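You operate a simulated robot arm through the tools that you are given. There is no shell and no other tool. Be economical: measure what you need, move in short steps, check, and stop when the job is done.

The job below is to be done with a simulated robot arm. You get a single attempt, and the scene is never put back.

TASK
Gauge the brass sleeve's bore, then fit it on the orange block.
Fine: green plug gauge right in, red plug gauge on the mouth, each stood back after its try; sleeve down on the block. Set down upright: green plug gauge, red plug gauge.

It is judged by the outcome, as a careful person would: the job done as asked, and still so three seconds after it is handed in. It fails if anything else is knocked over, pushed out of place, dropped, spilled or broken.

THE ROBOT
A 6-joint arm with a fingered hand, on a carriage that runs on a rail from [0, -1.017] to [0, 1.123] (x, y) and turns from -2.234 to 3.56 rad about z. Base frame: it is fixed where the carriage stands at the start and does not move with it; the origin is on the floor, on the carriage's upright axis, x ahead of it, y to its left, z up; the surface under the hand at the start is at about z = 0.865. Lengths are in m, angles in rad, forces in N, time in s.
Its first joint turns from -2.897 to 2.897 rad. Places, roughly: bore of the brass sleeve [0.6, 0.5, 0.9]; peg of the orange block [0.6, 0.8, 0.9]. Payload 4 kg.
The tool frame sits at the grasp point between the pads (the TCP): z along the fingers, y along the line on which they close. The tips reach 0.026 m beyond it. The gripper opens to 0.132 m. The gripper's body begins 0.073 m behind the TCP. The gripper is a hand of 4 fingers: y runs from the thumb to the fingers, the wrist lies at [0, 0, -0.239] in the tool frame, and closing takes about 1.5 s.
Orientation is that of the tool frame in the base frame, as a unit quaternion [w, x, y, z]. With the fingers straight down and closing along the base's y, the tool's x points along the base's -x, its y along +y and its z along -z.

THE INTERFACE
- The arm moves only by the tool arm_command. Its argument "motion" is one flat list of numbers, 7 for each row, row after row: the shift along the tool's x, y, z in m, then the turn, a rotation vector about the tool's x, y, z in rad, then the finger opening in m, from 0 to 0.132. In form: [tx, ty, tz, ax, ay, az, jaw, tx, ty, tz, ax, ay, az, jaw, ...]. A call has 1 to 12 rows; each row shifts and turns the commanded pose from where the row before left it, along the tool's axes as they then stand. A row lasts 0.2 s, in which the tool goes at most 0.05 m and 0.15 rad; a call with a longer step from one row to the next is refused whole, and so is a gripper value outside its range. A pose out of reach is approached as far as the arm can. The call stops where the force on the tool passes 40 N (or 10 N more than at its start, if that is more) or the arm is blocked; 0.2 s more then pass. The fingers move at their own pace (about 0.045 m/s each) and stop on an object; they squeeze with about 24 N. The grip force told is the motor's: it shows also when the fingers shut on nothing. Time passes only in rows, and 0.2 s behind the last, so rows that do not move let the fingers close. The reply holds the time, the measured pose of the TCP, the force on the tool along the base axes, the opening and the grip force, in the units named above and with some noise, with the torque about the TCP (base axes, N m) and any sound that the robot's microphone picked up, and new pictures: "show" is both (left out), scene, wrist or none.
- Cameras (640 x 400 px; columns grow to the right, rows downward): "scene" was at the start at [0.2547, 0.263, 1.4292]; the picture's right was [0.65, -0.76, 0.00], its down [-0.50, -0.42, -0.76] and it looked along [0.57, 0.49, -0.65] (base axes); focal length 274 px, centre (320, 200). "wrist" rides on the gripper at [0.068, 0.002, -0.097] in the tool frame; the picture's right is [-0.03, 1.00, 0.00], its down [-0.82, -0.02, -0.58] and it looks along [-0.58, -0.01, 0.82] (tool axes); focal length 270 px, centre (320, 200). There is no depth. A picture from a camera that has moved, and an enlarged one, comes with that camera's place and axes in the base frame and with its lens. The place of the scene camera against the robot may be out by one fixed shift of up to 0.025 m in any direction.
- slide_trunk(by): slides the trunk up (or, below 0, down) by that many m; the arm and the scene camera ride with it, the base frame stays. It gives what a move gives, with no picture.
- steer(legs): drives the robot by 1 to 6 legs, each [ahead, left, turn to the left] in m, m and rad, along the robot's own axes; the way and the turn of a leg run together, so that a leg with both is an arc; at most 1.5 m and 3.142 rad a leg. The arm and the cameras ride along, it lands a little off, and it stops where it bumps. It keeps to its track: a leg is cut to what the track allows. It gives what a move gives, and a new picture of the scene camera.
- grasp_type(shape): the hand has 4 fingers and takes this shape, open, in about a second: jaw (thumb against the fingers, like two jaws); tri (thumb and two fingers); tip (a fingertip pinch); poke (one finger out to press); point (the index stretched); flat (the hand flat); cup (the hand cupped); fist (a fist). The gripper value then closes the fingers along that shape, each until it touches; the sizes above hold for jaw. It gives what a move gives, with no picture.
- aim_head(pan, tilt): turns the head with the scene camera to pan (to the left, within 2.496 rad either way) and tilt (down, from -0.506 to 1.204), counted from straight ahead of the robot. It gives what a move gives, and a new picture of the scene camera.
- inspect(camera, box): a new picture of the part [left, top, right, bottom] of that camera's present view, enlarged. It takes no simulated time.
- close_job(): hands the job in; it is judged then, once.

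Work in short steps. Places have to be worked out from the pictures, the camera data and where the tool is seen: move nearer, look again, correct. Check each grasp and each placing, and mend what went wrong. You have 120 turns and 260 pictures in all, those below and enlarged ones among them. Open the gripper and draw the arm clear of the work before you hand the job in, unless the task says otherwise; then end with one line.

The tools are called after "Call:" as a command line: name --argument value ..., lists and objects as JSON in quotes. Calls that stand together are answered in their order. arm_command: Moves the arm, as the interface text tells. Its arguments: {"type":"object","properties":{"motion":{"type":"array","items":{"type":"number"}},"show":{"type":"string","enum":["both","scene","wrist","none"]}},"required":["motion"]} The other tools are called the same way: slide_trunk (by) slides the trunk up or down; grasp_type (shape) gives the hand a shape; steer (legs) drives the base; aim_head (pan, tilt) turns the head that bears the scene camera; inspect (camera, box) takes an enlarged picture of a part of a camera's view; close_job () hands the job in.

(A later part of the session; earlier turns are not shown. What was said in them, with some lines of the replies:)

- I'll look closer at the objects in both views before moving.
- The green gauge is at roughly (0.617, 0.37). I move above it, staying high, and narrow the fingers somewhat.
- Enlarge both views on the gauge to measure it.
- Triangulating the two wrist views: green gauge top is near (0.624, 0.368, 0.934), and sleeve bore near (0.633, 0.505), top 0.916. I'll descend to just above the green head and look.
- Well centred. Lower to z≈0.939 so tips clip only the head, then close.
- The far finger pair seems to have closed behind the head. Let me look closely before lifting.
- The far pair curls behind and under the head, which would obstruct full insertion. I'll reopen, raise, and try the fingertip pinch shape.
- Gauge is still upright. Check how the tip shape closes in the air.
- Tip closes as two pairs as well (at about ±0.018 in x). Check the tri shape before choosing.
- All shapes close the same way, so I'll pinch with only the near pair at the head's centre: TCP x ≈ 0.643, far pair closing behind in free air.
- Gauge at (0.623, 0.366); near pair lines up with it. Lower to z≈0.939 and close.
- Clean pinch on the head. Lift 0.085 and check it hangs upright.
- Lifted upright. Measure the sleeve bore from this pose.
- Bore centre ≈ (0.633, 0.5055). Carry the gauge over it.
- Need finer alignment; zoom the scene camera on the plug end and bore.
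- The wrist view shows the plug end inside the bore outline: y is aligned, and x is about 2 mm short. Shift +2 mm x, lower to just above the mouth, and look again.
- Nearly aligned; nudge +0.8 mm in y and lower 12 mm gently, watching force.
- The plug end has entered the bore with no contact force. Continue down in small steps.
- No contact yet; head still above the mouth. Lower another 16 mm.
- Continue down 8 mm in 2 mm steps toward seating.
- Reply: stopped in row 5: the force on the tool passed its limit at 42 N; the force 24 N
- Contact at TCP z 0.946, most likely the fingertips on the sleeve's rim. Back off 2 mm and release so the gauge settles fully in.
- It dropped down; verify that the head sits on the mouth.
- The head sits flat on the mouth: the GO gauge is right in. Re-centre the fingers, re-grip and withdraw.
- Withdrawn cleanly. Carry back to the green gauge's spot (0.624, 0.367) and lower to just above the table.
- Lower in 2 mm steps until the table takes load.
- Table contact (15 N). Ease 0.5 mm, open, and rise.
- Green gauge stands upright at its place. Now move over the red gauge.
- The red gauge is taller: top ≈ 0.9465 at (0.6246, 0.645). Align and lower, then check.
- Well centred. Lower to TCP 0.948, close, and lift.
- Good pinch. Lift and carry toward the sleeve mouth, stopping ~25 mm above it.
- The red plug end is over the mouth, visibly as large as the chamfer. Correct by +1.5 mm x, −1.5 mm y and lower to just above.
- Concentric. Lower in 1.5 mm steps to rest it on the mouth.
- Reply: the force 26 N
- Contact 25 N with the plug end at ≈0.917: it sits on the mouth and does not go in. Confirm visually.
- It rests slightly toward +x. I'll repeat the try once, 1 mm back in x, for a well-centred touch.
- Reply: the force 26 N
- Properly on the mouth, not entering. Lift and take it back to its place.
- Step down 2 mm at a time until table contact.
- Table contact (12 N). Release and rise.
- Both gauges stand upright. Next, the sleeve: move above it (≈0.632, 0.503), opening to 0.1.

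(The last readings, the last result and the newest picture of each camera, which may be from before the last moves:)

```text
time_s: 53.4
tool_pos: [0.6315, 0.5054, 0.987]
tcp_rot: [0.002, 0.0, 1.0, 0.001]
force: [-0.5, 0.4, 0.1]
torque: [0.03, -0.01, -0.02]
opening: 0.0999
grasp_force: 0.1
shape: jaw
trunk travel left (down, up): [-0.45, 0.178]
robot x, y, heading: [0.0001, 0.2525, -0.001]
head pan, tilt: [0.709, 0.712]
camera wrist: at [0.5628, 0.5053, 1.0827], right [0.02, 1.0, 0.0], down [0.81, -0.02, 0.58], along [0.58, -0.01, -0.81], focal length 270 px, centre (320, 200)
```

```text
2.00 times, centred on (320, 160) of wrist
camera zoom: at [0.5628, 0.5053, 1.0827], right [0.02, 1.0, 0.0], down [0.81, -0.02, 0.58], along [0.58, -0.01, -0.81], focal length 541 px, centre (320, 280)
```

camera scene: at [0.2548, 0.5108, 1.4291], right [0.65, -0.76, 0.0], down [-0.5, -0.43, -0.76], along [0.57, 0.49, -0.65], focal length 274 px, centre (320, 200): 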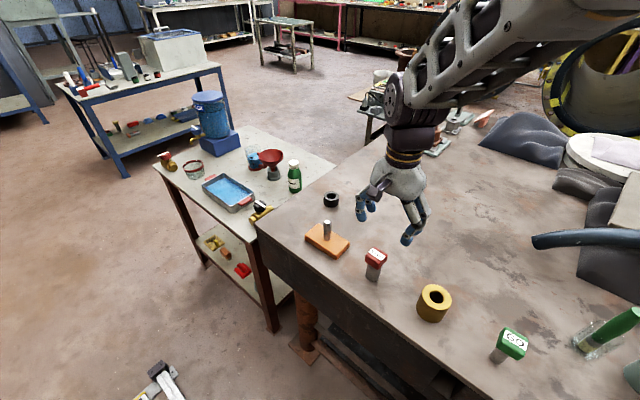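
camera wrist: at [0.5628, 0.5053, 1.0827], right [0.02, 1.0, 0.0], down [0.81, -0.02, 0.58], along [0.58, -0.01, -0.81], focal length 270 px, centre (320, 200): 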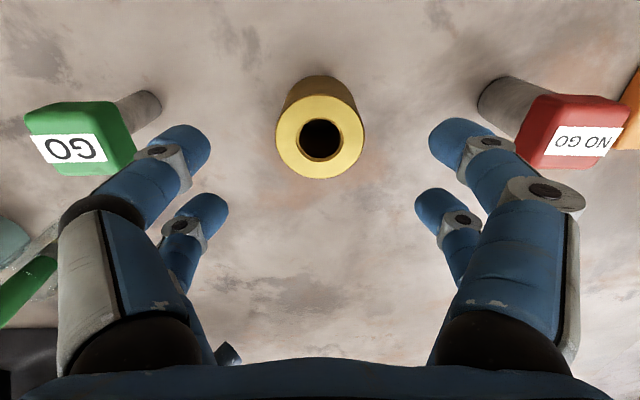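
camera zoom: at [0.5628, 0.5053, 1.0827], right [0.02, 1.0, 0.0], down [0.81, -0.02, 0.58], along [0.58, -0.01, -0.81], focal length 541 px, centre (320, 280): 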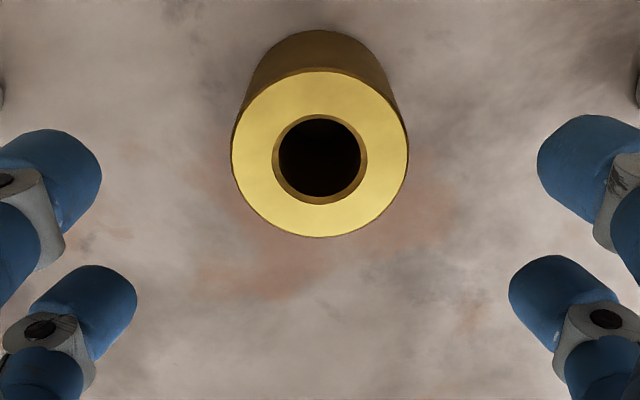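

Fingers centred on the sleeve. Descend to TCP z 0.905 and close.

Call:
arm_command --motion '[-0.001, 0, 0.03, 0, 0, 0, 0.1, 0, 0, 0.03, 0, 0, 0, 0.1, 0, 0, 0.02, 0, 0, 0, 0.1, 0, 0, 0, 0, 0, 0, 0.1, 0, 0, 0, 0, 0, 0, 0.04, 0, 0, 0, 0, 0, 0, 0.04, 0, 0, 0, 0, 0, 0, 0.04, 0, 0, 0, 0, 0, 0, 0.04, 0, 0, 0, 0, 0, 0, 0.03, 0, 0, 0, 0, 0, 0, 0.03]'

Call:
inspect --camera "scene" --box '[360, 200, 540, 350]'

```text
time_s: 55.6
tool_pos: [0.6333, 0.5042, 0.9077]
tcp_rot: [0.002, 0.0, 1.0, 0.001]
force: [0.8, -0.9, -0.3]
torque: [0.01, 0.0, 0.0]
opening: 0.0321
grasp_force: 23.7
shape: jaw
trunk travel left (down, up): [-0.45, 0.178]
robot x, y, heading: [-0.0022, 0.2476, 0.0]
head pan, tilt: [0.709, 0.712]
camera scene: at [0.2547, 0.5107, 1.4292], right [0.65, -0.76, 0.0], down [-0.5, -0.43, -0.76], along [0.57, 0.49, -0.65], focal length 274 px, centre (320, 200)
camera wrist: at [0.5639, 0.5057, 1.0027], right [0.02, 1.0, 0.0], down [0.81, -0.02, 0.58], along [0.58, -0.01, -0.81], focal length 270 px, centre (320, 200)
```

scene: 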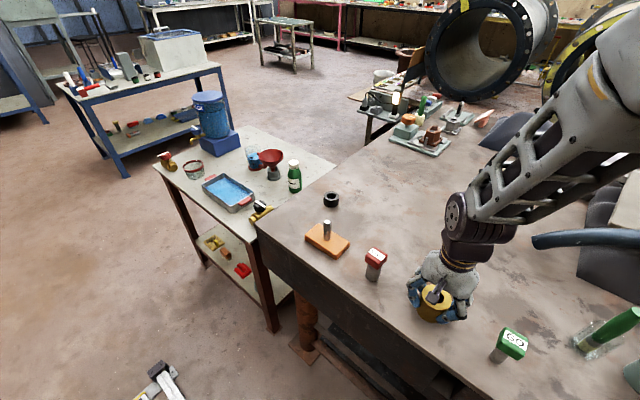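
wrist: 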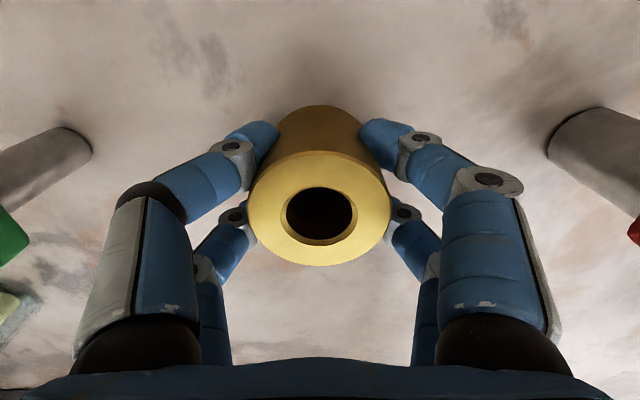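

```text
2.67 times, centred on (450, 275) of scene
camera zoom: at [0.2547, 0.5107, 1.4292], right [0.65, -0.76, 0.0], down [-0.5, -0.43, -0.76], along [0.57, 0.49, -0.65], focal length 731 px, centre (-27, 0)
```

zoom: 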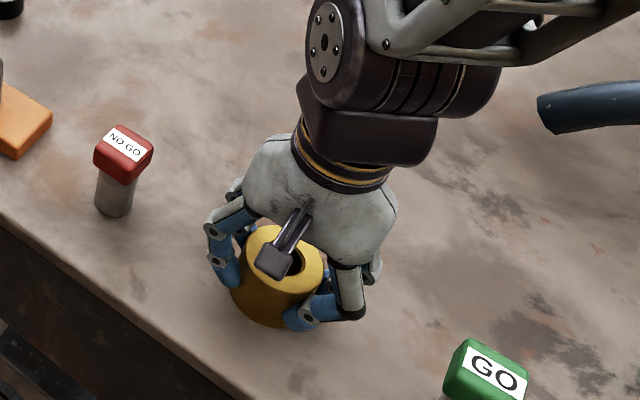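

Gripped with four fingers, sleeve unmoved. Lift 0.13 and check.

Call:
arm_command --motion '[0, 0, -0.01, 0, 0, 0, 0.03, 0, 0, -0.02, 0, 0, 0, 0.03, 0, 0, -0.035, 0, 0, 0, 0.03, 0, 0, -0.035, 0, 0, 0, 0.03, 0, 0, -0.03, 0, 0, 0, 0.03, 0, 0, 0, 0, 0, 0, 0.03]'

Call:
inspect --camera "scene" --box '[360, 150, 540, 300]'

```text
time_s: 57.0
tool_pos: [0.6324, 0.5032, 1.0373]
tcp_rot: [0.001, 0.0, 1.0, 0.001]
force: [0.1, -0.1, -3.2]
torque: [-0.04, 0.0, -0.04]
opening: 0.0318
grasp_force: 23.8
shape: jaw
trunk travel left (down, up): [-0.45, 0.178]
robot x, y, heading: [-0.0049, 0.2496, 0.004]
head pan, tilt: [0.709, 0.712]
camera scene: at [0.2547, 0.5108, 1.4291], right [0.65, -0.76, 0.0], down [-0.5, -0.43, -0.76], along [0.57, 0.49, -0.65], focal length 274 px, centre (320, 200)
camera wrist: at [0.5628, 0.5055, 1.1333], right [0.02, 1.0, 0.0], down [0.81, -0.02, 0.58], along [0.58, -0.01, -0.81], focal length 270 px, centre (320, 200)
```

scene: 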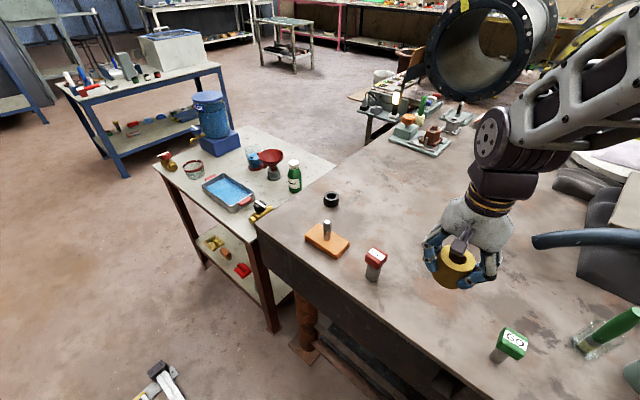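
wrist: 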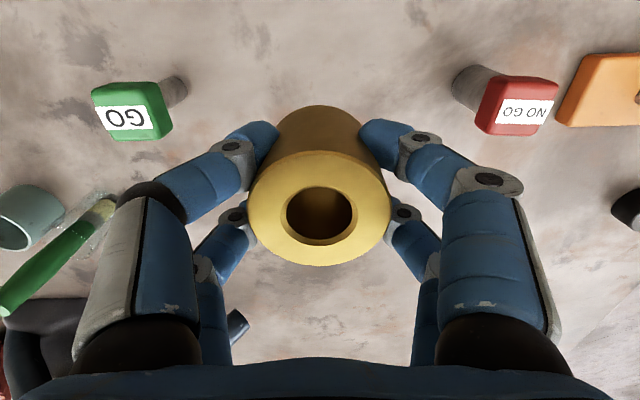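

```text
2.67 times, centred on (450, 225) of scene
camera zoom: at [0.2547, 0.5108, 1.4291], right [0.65, -0.76, 0.0], down [-0.5, -0.43, -0.76], along [0.57, 0.49, -0.65], focal length 731 px, centre (-27, 133)
```

zoom: 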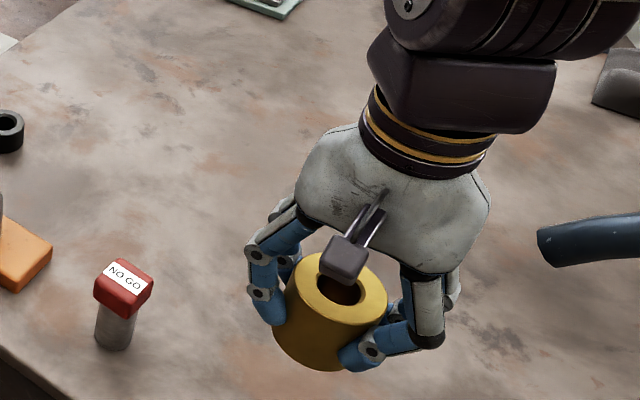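

Held firmly, level. Move partway (+0.09 y) and re-measure the peg.

Call:
arm_command --motion '[0, 0.03, -0.005, 0, 0, 0, 0.03, 0, 0.03, 0, 0, 0, 0, 0.03, 0, 0.03, 0, 0, 0, 0, 0.03, 0, 0, 0, 0, 0, 0, 0.03]' --show "none"

Call:
inspect --camera "wrist" --box '[480, 10, 640, 170]'

```text
time_s: 58.0
tool_pos: [0.6329, 0.594, 1.0423]
tcp_rot: [0.001, 0.0, 1.0, 0.001]
force: [-0.4, 0.7, -4.3]
torque: [0.02, 0.01, 0.0]
opening: 0.032
grasp_force: 24.1
shape: jaw
trunk travel left (down, up): [-0.45, 0.178]
robot x, y, heading: [-0.0021, 0.2491, 0.001]
head pan, tilt: [0.709, 0.712]
```

```text
2.50 times, centred on (560, 90) of wrist
camera zoom: at [0.5631, 0.5955, 1.1378], right [0.03, 1.0, 0.0], down [0.81, -0.02, 0.58], along [0.58, -0.01, -0.81], focal length 676 px, centre (-280, 475)
```

zoom: 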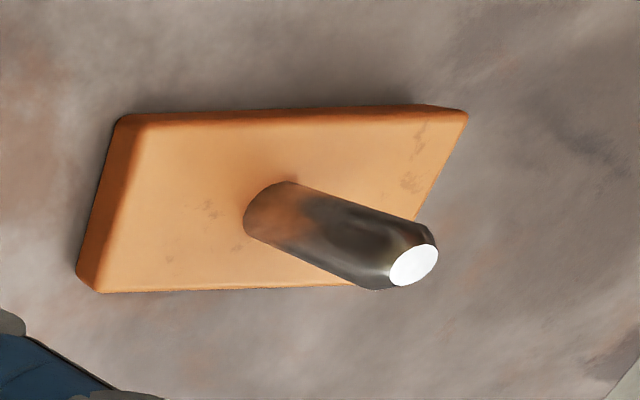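

Peg ≈ (0.632, 0.795), tip ≈ 0.94. Carry the sleeve over it and lower to ~1 cm above the tip.

Call:
arm_command --motion '[0, 0.04, 0, 0, 0, 0, 0.03, 0, 0.04, 0, 0, 0, 0, 0.03, 0, 0.04, 0, 0, 0, 0, 0.03, 0, 0.04, 0, 0, 0, 0, 0.03, 0, 0.041, 0, 0, 0, 0, 0.03, 0, 0, 0, 0, 0, 0, 0.03, 0, 0, 0.02, 0, 0, 0, 0.03, 0, 0, 0.019, 0, 0, 0, 0.03, 0, 0, 0, 0, 0, 0, 0.03]'

Call:
inspect --camera "scene" --box '[270, 150, 400, 280]'

```text
time_s: 60.0
tool_pos: [0.6327, 0.7953, 1.0041]
tcp_rot: [0.002, 0.0, 1.0, 0.0]
force: [-0.3, 0.0, -4.6]
torque: [-0.04, 0.01, 0.0]
opening: 0.0315
grasp_force: 24.1
shape: jaw
trunk travel left (down, up): [-0.45, 0.178]
robot x, y, heading: [0.0048, 0.2454, -0.002]
head pan, tilt: [0.709, 0.712]
camera scene: at [0.2546, 0.5108, 1.4292], right [0.65, -0.76, 0.0], down [-0.5, -0.43, -0.76], along [0.57, 0.49, -0.65], focal length 274 px, centre (320, 200)
camera wrist: at [0.5634, 0.7963, 1.0993], right [0.02, 1.0, 0.0], down [0.81, -0.02, 0.58], along [0.58, -0.01, -0.81], focal length 270 px, centre (320, 200)
```

scene: 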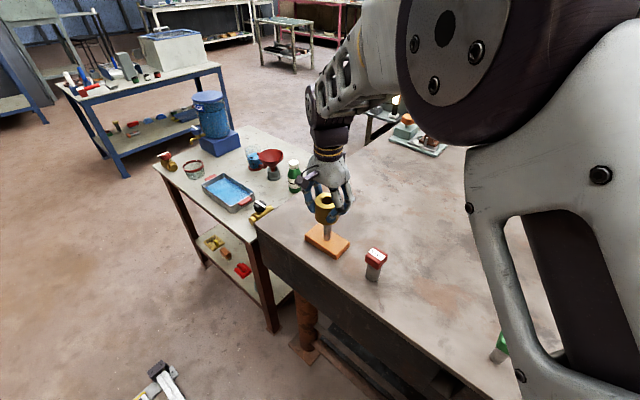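
wrist: 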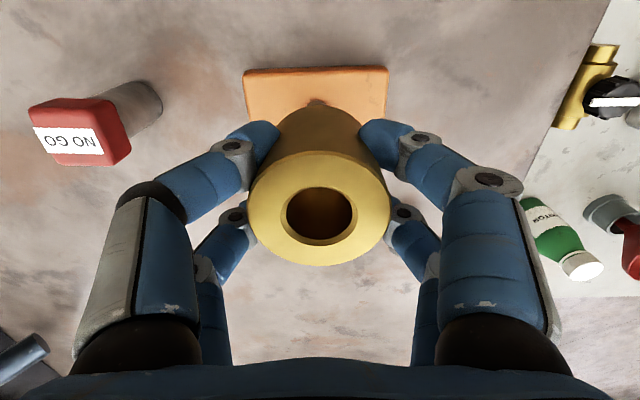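

```text
3.08 times, centred on (335, 215) of scene
camera zoom: at [0.2546, 0.5108, 1.4292], right [0.65, -0.76, 0.0], down [-0.5, -0.43, -0.76], along [0.57, 0.49, -0.65], focal length 844 px, centre (274, 154)
```

zoom: 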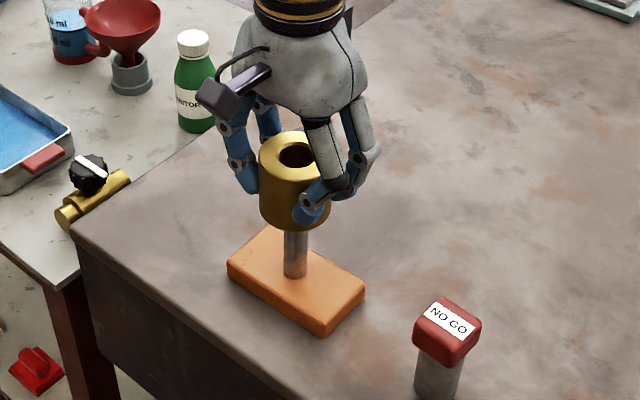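

Zoom the wrist view on the visible peg behind the sleeve for y-alignment, and the scene view.

Call:
inspect --camera "wrist" --box '[230, 55, 400, 175]'

Call:
inspect --camera "scene" --box '[295, 180, 365, 260]'

```text
3.33 times, centred on (315, 115) of wrist
camera zoom: at [0.5634, 0.7963, 1.0993], right [0.02, 1.0, 0.0], down [0.81, -0.02, 0.58], along [0.58, -0.01, -0.81], focal length 901 px, centre (337, 483)
```

zoom: 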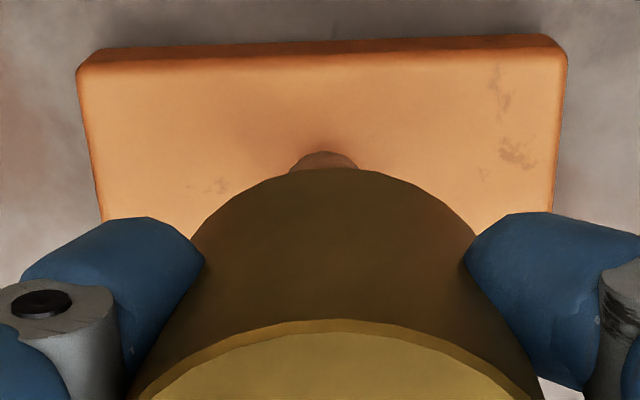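

```text
5.00 times, centred on (330, 220) of scene
camera zoom: at [0.2546, 0.5108, 1.4292], right [0.65, -0.76, 0.0], down [-0.5, -0.43, -0.76], along [0.57, 0.49, -0.65], focal length 1371 px, centre (270, 100)
```

zoom: 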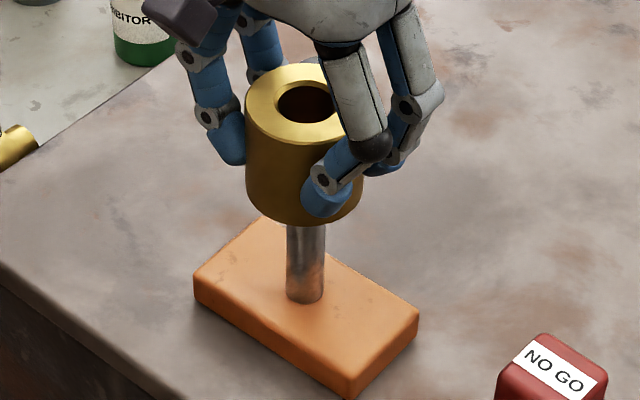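

The peg is at y≈0.792, sleeve at 0.796: shift −4 mm y, −1 mm x, lower 15 mm and re-check.

Call:
arm_command --motion '[0.001, -0.004, 0, 0, 0, 0, 0.03, 0, 0, 0.005, 0, 0, 0, 0.03, 0, 0, 0.005, 0, 0, 0, 0.03, 0, 0, 0.005, 0, 0, 0, 0.03, 0, 0, 0, 0, 0, 0, 0.03]' --show "none"

Call:
inspect --camera "wrist" --box '[230, 55, 400, 245]'

Call:
inspect --camera "scene" --box '[295, 180, 365, 260]'

```text
time_s: 61.2
tool_pos: [0.6328, 0.7907, 0.9891]
tcp_rot: [0.002, 0.0, 1.0, 0.001]
force: [-0.8, -0.1, -3.7]
torque: [0.02, -0.02, -0.01]
opening: 0.0317
grasp_force: 23.7
shape: jaw
trunk travel left (down, up): [-0.45, 0.178]
robot x, y, heading: [-0.0006, 0.2462, -0.004]
head pan, tilt: [0.709, 0.712]
```

```text
2.11 times, centred on (315, 150) of wrist
camera zoom: at [0.5626, 0.7923, 1.0847], right [0.02, 1.0, 0.0], down [0.81, -0.02, 0.58], along [0.58, -0.01, -0.81], focal length 569 px, centre (330, 305)
```

zoom: 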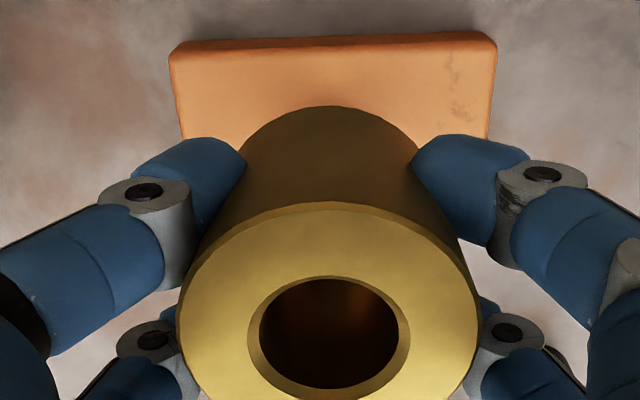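

```text
5.00 times, centred on (330, 220) of scene
camera zoom: at [0.2547, 0.5108, 1.4292], right [0.65, -0.76, 0.0], down [-0.5, -0.43, -0.76], along [0.57, 0.49, -0.65], focal length 1371 px, centre (270, 100)
```

zoom: 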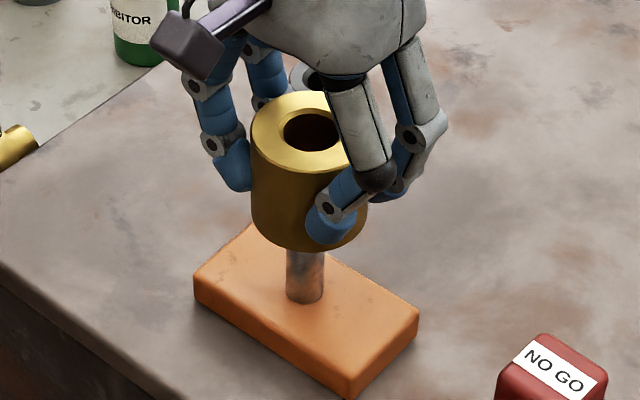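

Aligned in y; nudge −1 mm x and lower in 3 mm steps onto the peg.

Call:
arm_command --motion '[0.001, 0, 0.003, 0, 0, 0, 0.03, 0, 0, 0.003, 0, 0, 0, 0.03, 0, 0, 0.003, 0, 0, 0, 0.03, 0, 0, 0.003, 0, 0, 0, 0.03, 0, 0, 0.003, 0, 0, 0, 0.03, 0, 0, 0, 0, 0, 0, 0.03]' --show "none"

Call:
inspect --camera "wrist" --box '[230, 55, 400, 245]'

Call:
inspect --camera "scene" --box '[295, 180, 365, 260]'

```text
time_s: 62.6
tool_pos: [0.6308, 0.7904, 0.9735]
tcp_rot: [0.002, 0.001, 1.0, 0.001]
force: [0.7, 0.1, -3.1]
torque: [0.0, 0.01, 0.01]
opening: 0.0318
grasp_force: 24.0
shape: jaw
trunk travel left (down, up): [-0.45, 0.178]
robot x, y, heading: [-0.002, 0.248, -0.004]
head pan, tilt: [0.709, 0.712]
```

```text
2.11 times, centred on (315, 150) of wrist
camera zoom: at [0.5619, 0.7922, 1.0693], right [0.02, 1.0, 0.0], down [0.81, -0.02, 0.58], along [0.58, -0.01, -0.81], focal length 569 px, centre (330, 305)
```

zoom: 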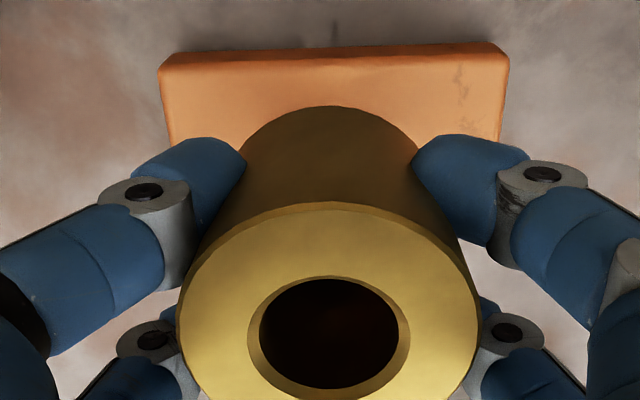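

```text
5.00 times, centred on (330, 220) of scene
camera zoom: at [0.2547, 0.5108, 1.4292], right [0.65, -0.76, 0.0], down [-0.5, -0.43, -0.76], along [0.57, 0.49, -0.65], focal length 1371 px, centre (270, 100)
```

zoom: 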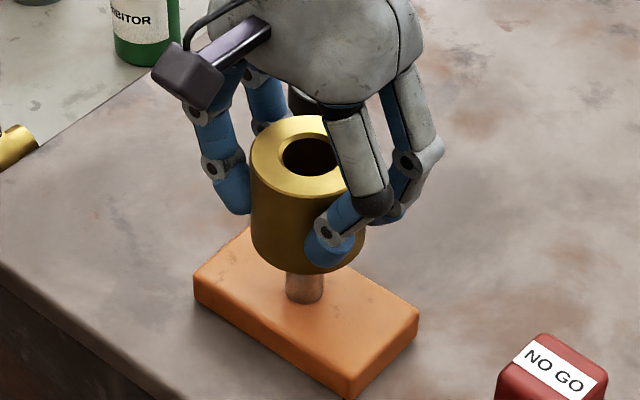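

Sleeve bottom (≈0.931) is already past the peg tip with no contact. Continue down.

Call:
arm_command --motion '[0, 0, 0.004, 0, 0, 0, 0.03, 0, 0, 0.004, 0, 0, 0, 0.03, 0, 0, 0.004, 0, 0, 0, 0.03, 0, 0, 0.004, 0, 0, 0, 0.03, 0, 0, 0.004, 0, 0, 0, 0.03, 0, 0, 0.004, 0, 0, 0, 0.03, 0, 0, 0.004, 0, 0, 0, 0.03, 0, 0, 0.004, 0, 0, 0, 0.03, 0, 0, 0, 0, 0, 0, 0.03]' --show "none"

Call:
inspect --camera "scene" --box '[295, 180, 365, 260]'

Call:
inspect --camera "wrist" --box '[230, 55, 400, 245]'

```text
time_s: 64.6
tool_pos: [0.6316, 0.7898, 0.9417]
tcp_rot: [0.002, -0.001, 1.0, 0.001]
force: [-0.3, 0.0, -4.3]
torque: [-0.01, 0.02, 0.0]
opening: 0.0318
grasp_force: 24.1
shape: jaw
trunk travel left (down, up): [-0.45, 0.178]
robot x, y, heading: [-0.002, 0.2465, 0.001]
head pan, tilt: [0.709, 0.712]
```

```text
5.00 times, centred on (330, 220) of scene
camera zoom: at [0.2547, 0.5108, 1.4292], right [0.65, -0.76, 0.0], down [-0.5, -0.43, -0.76], along [0.57, 0.49, -0.65], focal length 1371 px, centre (270, 100)
```

zoom: 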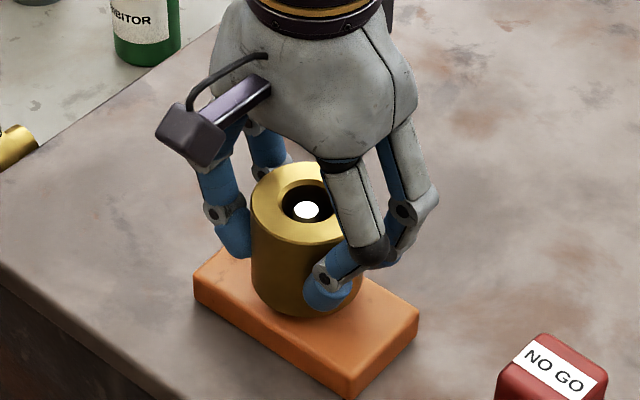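

```text
2.11 times, centred on (315, 150) of wrist
camera zoom: at [0.562, 0.7923, 1.0375], right [0.02, 1.0, 0.0], down [0.81, -0.02, 0.58], along [0.58, -0.01, -0.81], focal length 569 px, centre (330, 305)
```

zoom: 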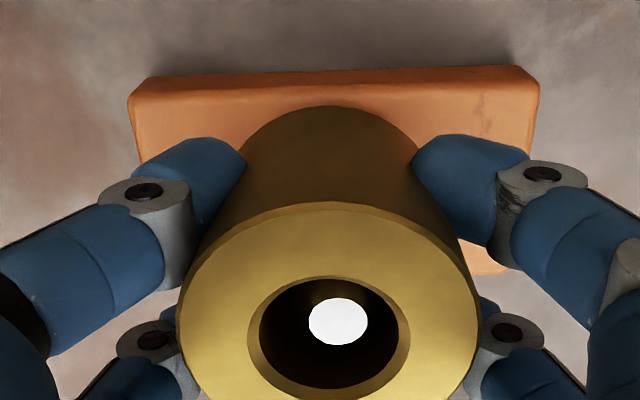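

Peg is inside the bore. Lower the last ~14 mm in 2 mm steps until seated.

Call:
arm_command --motion '[0, 0, 0.003, 0, 0, 0, 0.03, 0, 0, 0.003, 0, 0, 0, 0.03, 0, 0, 0.002, 0, 0, 0, 0.03, 0, 0, 0.002, 0, 0, 0, 0.03, 0, 0, 0, 0, 0, 0, 0.03]' --show "none"

Call:
inspect --camera "scene" --box '[295, 180, 365, 260]'

```text
time_s: 65.8
tool_pos: [0.6315, 0.7905, 0.9315]
tcp_rot: [0.002, 0.0, 1.0, 0.002]
force: [0.3, 0.0, -3.9]
torque: [0.01, 0.02, 0.04]
opening: 0.0317
grasp_force: 23.8
shape: jaw
trunk travel left (down, up): [-0.45, 0.178]
robot x, y, heading: [-0.0029, 0.2497, 0.004]
head pan, tilt: [0.709, 0.712]
```

```text
5.00 times, centred on (330, 220) of scene
camera zoom: at [0.2547, 0.5108, 1.4292], right [0.65, -0.76, 0.0], down [-0.5, -0.43, -0.76], along [0.57, 0.49, -0.65], focal length 1371 px, centre (270, 100)
```

zoom: 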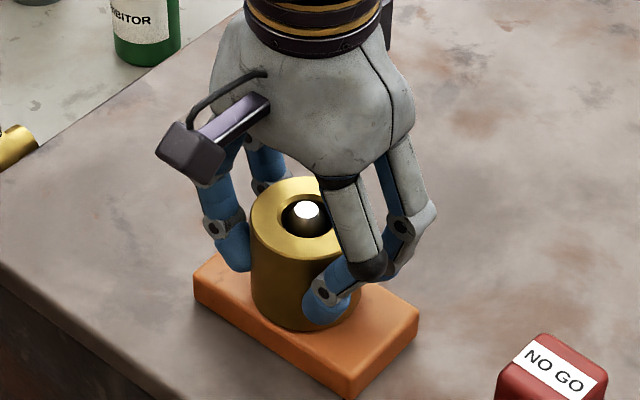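

Call:
arm_command --motion '[0, 0, 0.0015, 0, 0, 0, 0.03, 0, 0, 0.0015, 0, 0, 0, 0.03, 0, 0, 0.0015, 0, 0, 0, 0.03, 0, 0, 0.0015, 0, 0, 0, 0.03, 0, 0, 0, 0, 0, 0, 0.03]' --show "none"

```text
time_s: 67.0
tool_pos: [0.6311, 0.7911, 0.927]
tcp_rot: [0.002, -0.001, 1.0, 0.003]
force: [-0.9, -2.3, 23.1]
torque: [-0.16, 0.09, 0.07]
opening: 0.0324
grasp_force: 24.3
shape: jaw
trunk travel left (down, up): [-0.45, 0.178]
robot x, y, heading: [0.0, 0.2489, -0.0]
head pan, tilt: [0.709, 0.712]
```

Contact (23 N) with the sleeve bottom at ≈0.885, the block's top: seated. Ease, release, and rise straight up.

Call:
arm_command --motion '[0, 0, -0.001, 0, 0, 0, 0.03, 0, 0, 0, 0, 0, 0, 0.045, 0, 0, 0, 0, 0, 0, 0.06, 0, 0, 0, 0, 0, 0, 0.08, 0, 0, 0, 0, 0, 0, 0.1, 0, 0, 0, 0, 0, 0, 0.1, 0, 0, 0, 0, 0, 0, 0.1, 0, 0, -0.03, 0, 0, 0, 0.1, 0, 0, -0.04, 0, 0, 0, 0.1, 0, 0, -0.045, 0, 0, 0, 0.1, 0, 0, -0.045, 0, 0, 0, 0.1]'

Call:
inspect --camera "scene" --box '[290, 190, 390, 290]'

Call:
inspect --camera "wrist" --box '[200, 30, 440, 180]'

```text
time_s: 69.4
tool_pos: [0.6289, 0.7892, 1.0871]
tcp_rot: [0.002, 0.0, 1.0, 0.001]
force: [1.3, 0.5, -0.2]
torque: [-0.01, -0.01, 0.03]
opening: 0.0998
grasp_force: 0.1
shape: jaw
trunk travel left (down, up): [-0.45, 0.178]
robot x, y, heading: [-0.0007, 0.2463, 0.005]
head pan, tilt: [0.709, 0.712]
camera scene: at [0.2548, 0.5109, 1.4291], right [0.65, -0.76, 0.0], down [-0.5, -0.43, -0.76], along [0.57, 0.49, -0.65], focal length 274 px, centre (320, 200)
camera wrist: at [0.5606, 0.7912, 1.1828], right [0.02, 1.0, 0.0], down [0.81, -0.02, 0.58], along [0.58, -0.01, -0.81], focal length 270 px, centre (320, 200)
```

scene: 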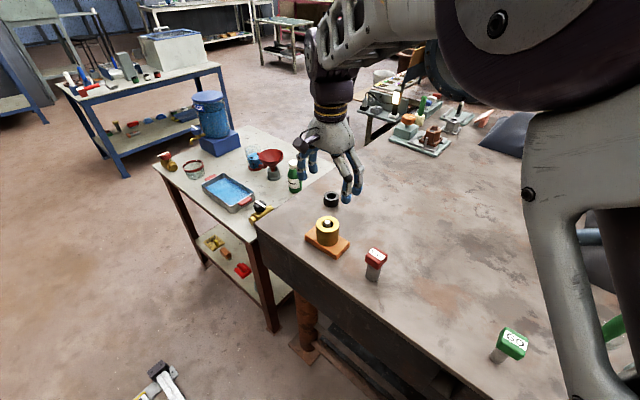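
wrist: 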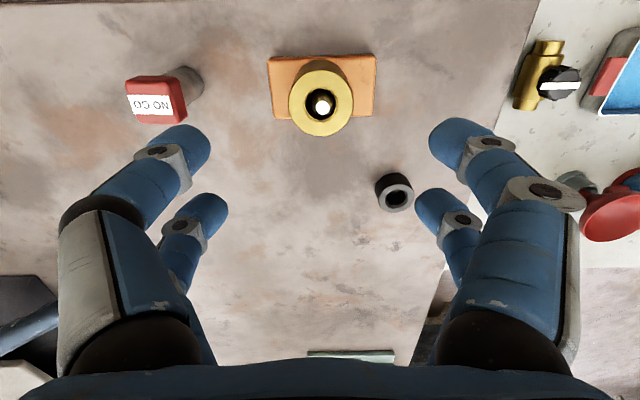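

```text
4.00 times, centred on (340, 240) of scene
camera zoom: at [0.2548, 0.5109, 1.4291], right [0.65, -0.76, 0.0], down [-0.5, -0.43, -0.76], along [0.57, 0.49, -0.65], focal length 1097 px, centre (240, 40)
```

zoom: 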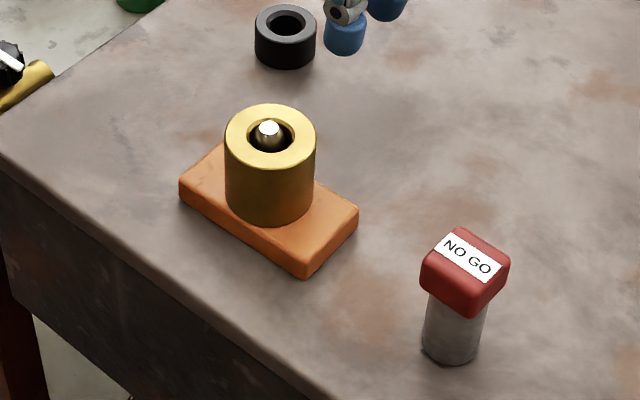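

```text
2.67 times, centred on (320, 105) of wrist
camera zoom: at [0.5606, 0.7912, 1.1828], right [0.02, 1.0, 0.0], down [0.81, -0.02, 0.58], along [0.58, -0.01, -0.81], focal length 721 px, centre (320, 453)
```

zoom: 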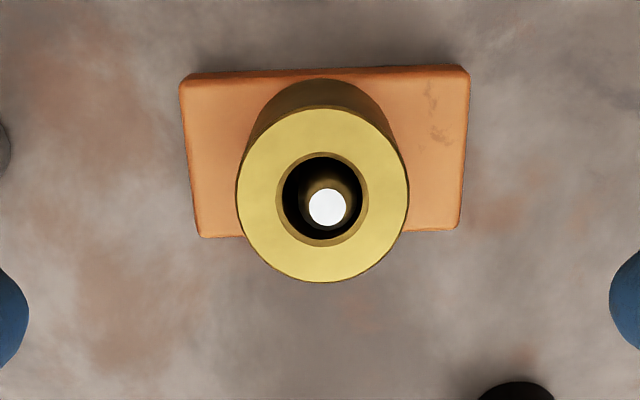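

The sleeve sits down on the block with the peg through its bore. Both gauges are upright, and the gripper is open and clear, so I'm handing in.

Call:
close_job

```text
The job is handed in.
```

The green gauge went right into the sleeve's bore, the red gauge stopped on the mouth, both stand upright back in place, and the sleeve is seated on the orange block.
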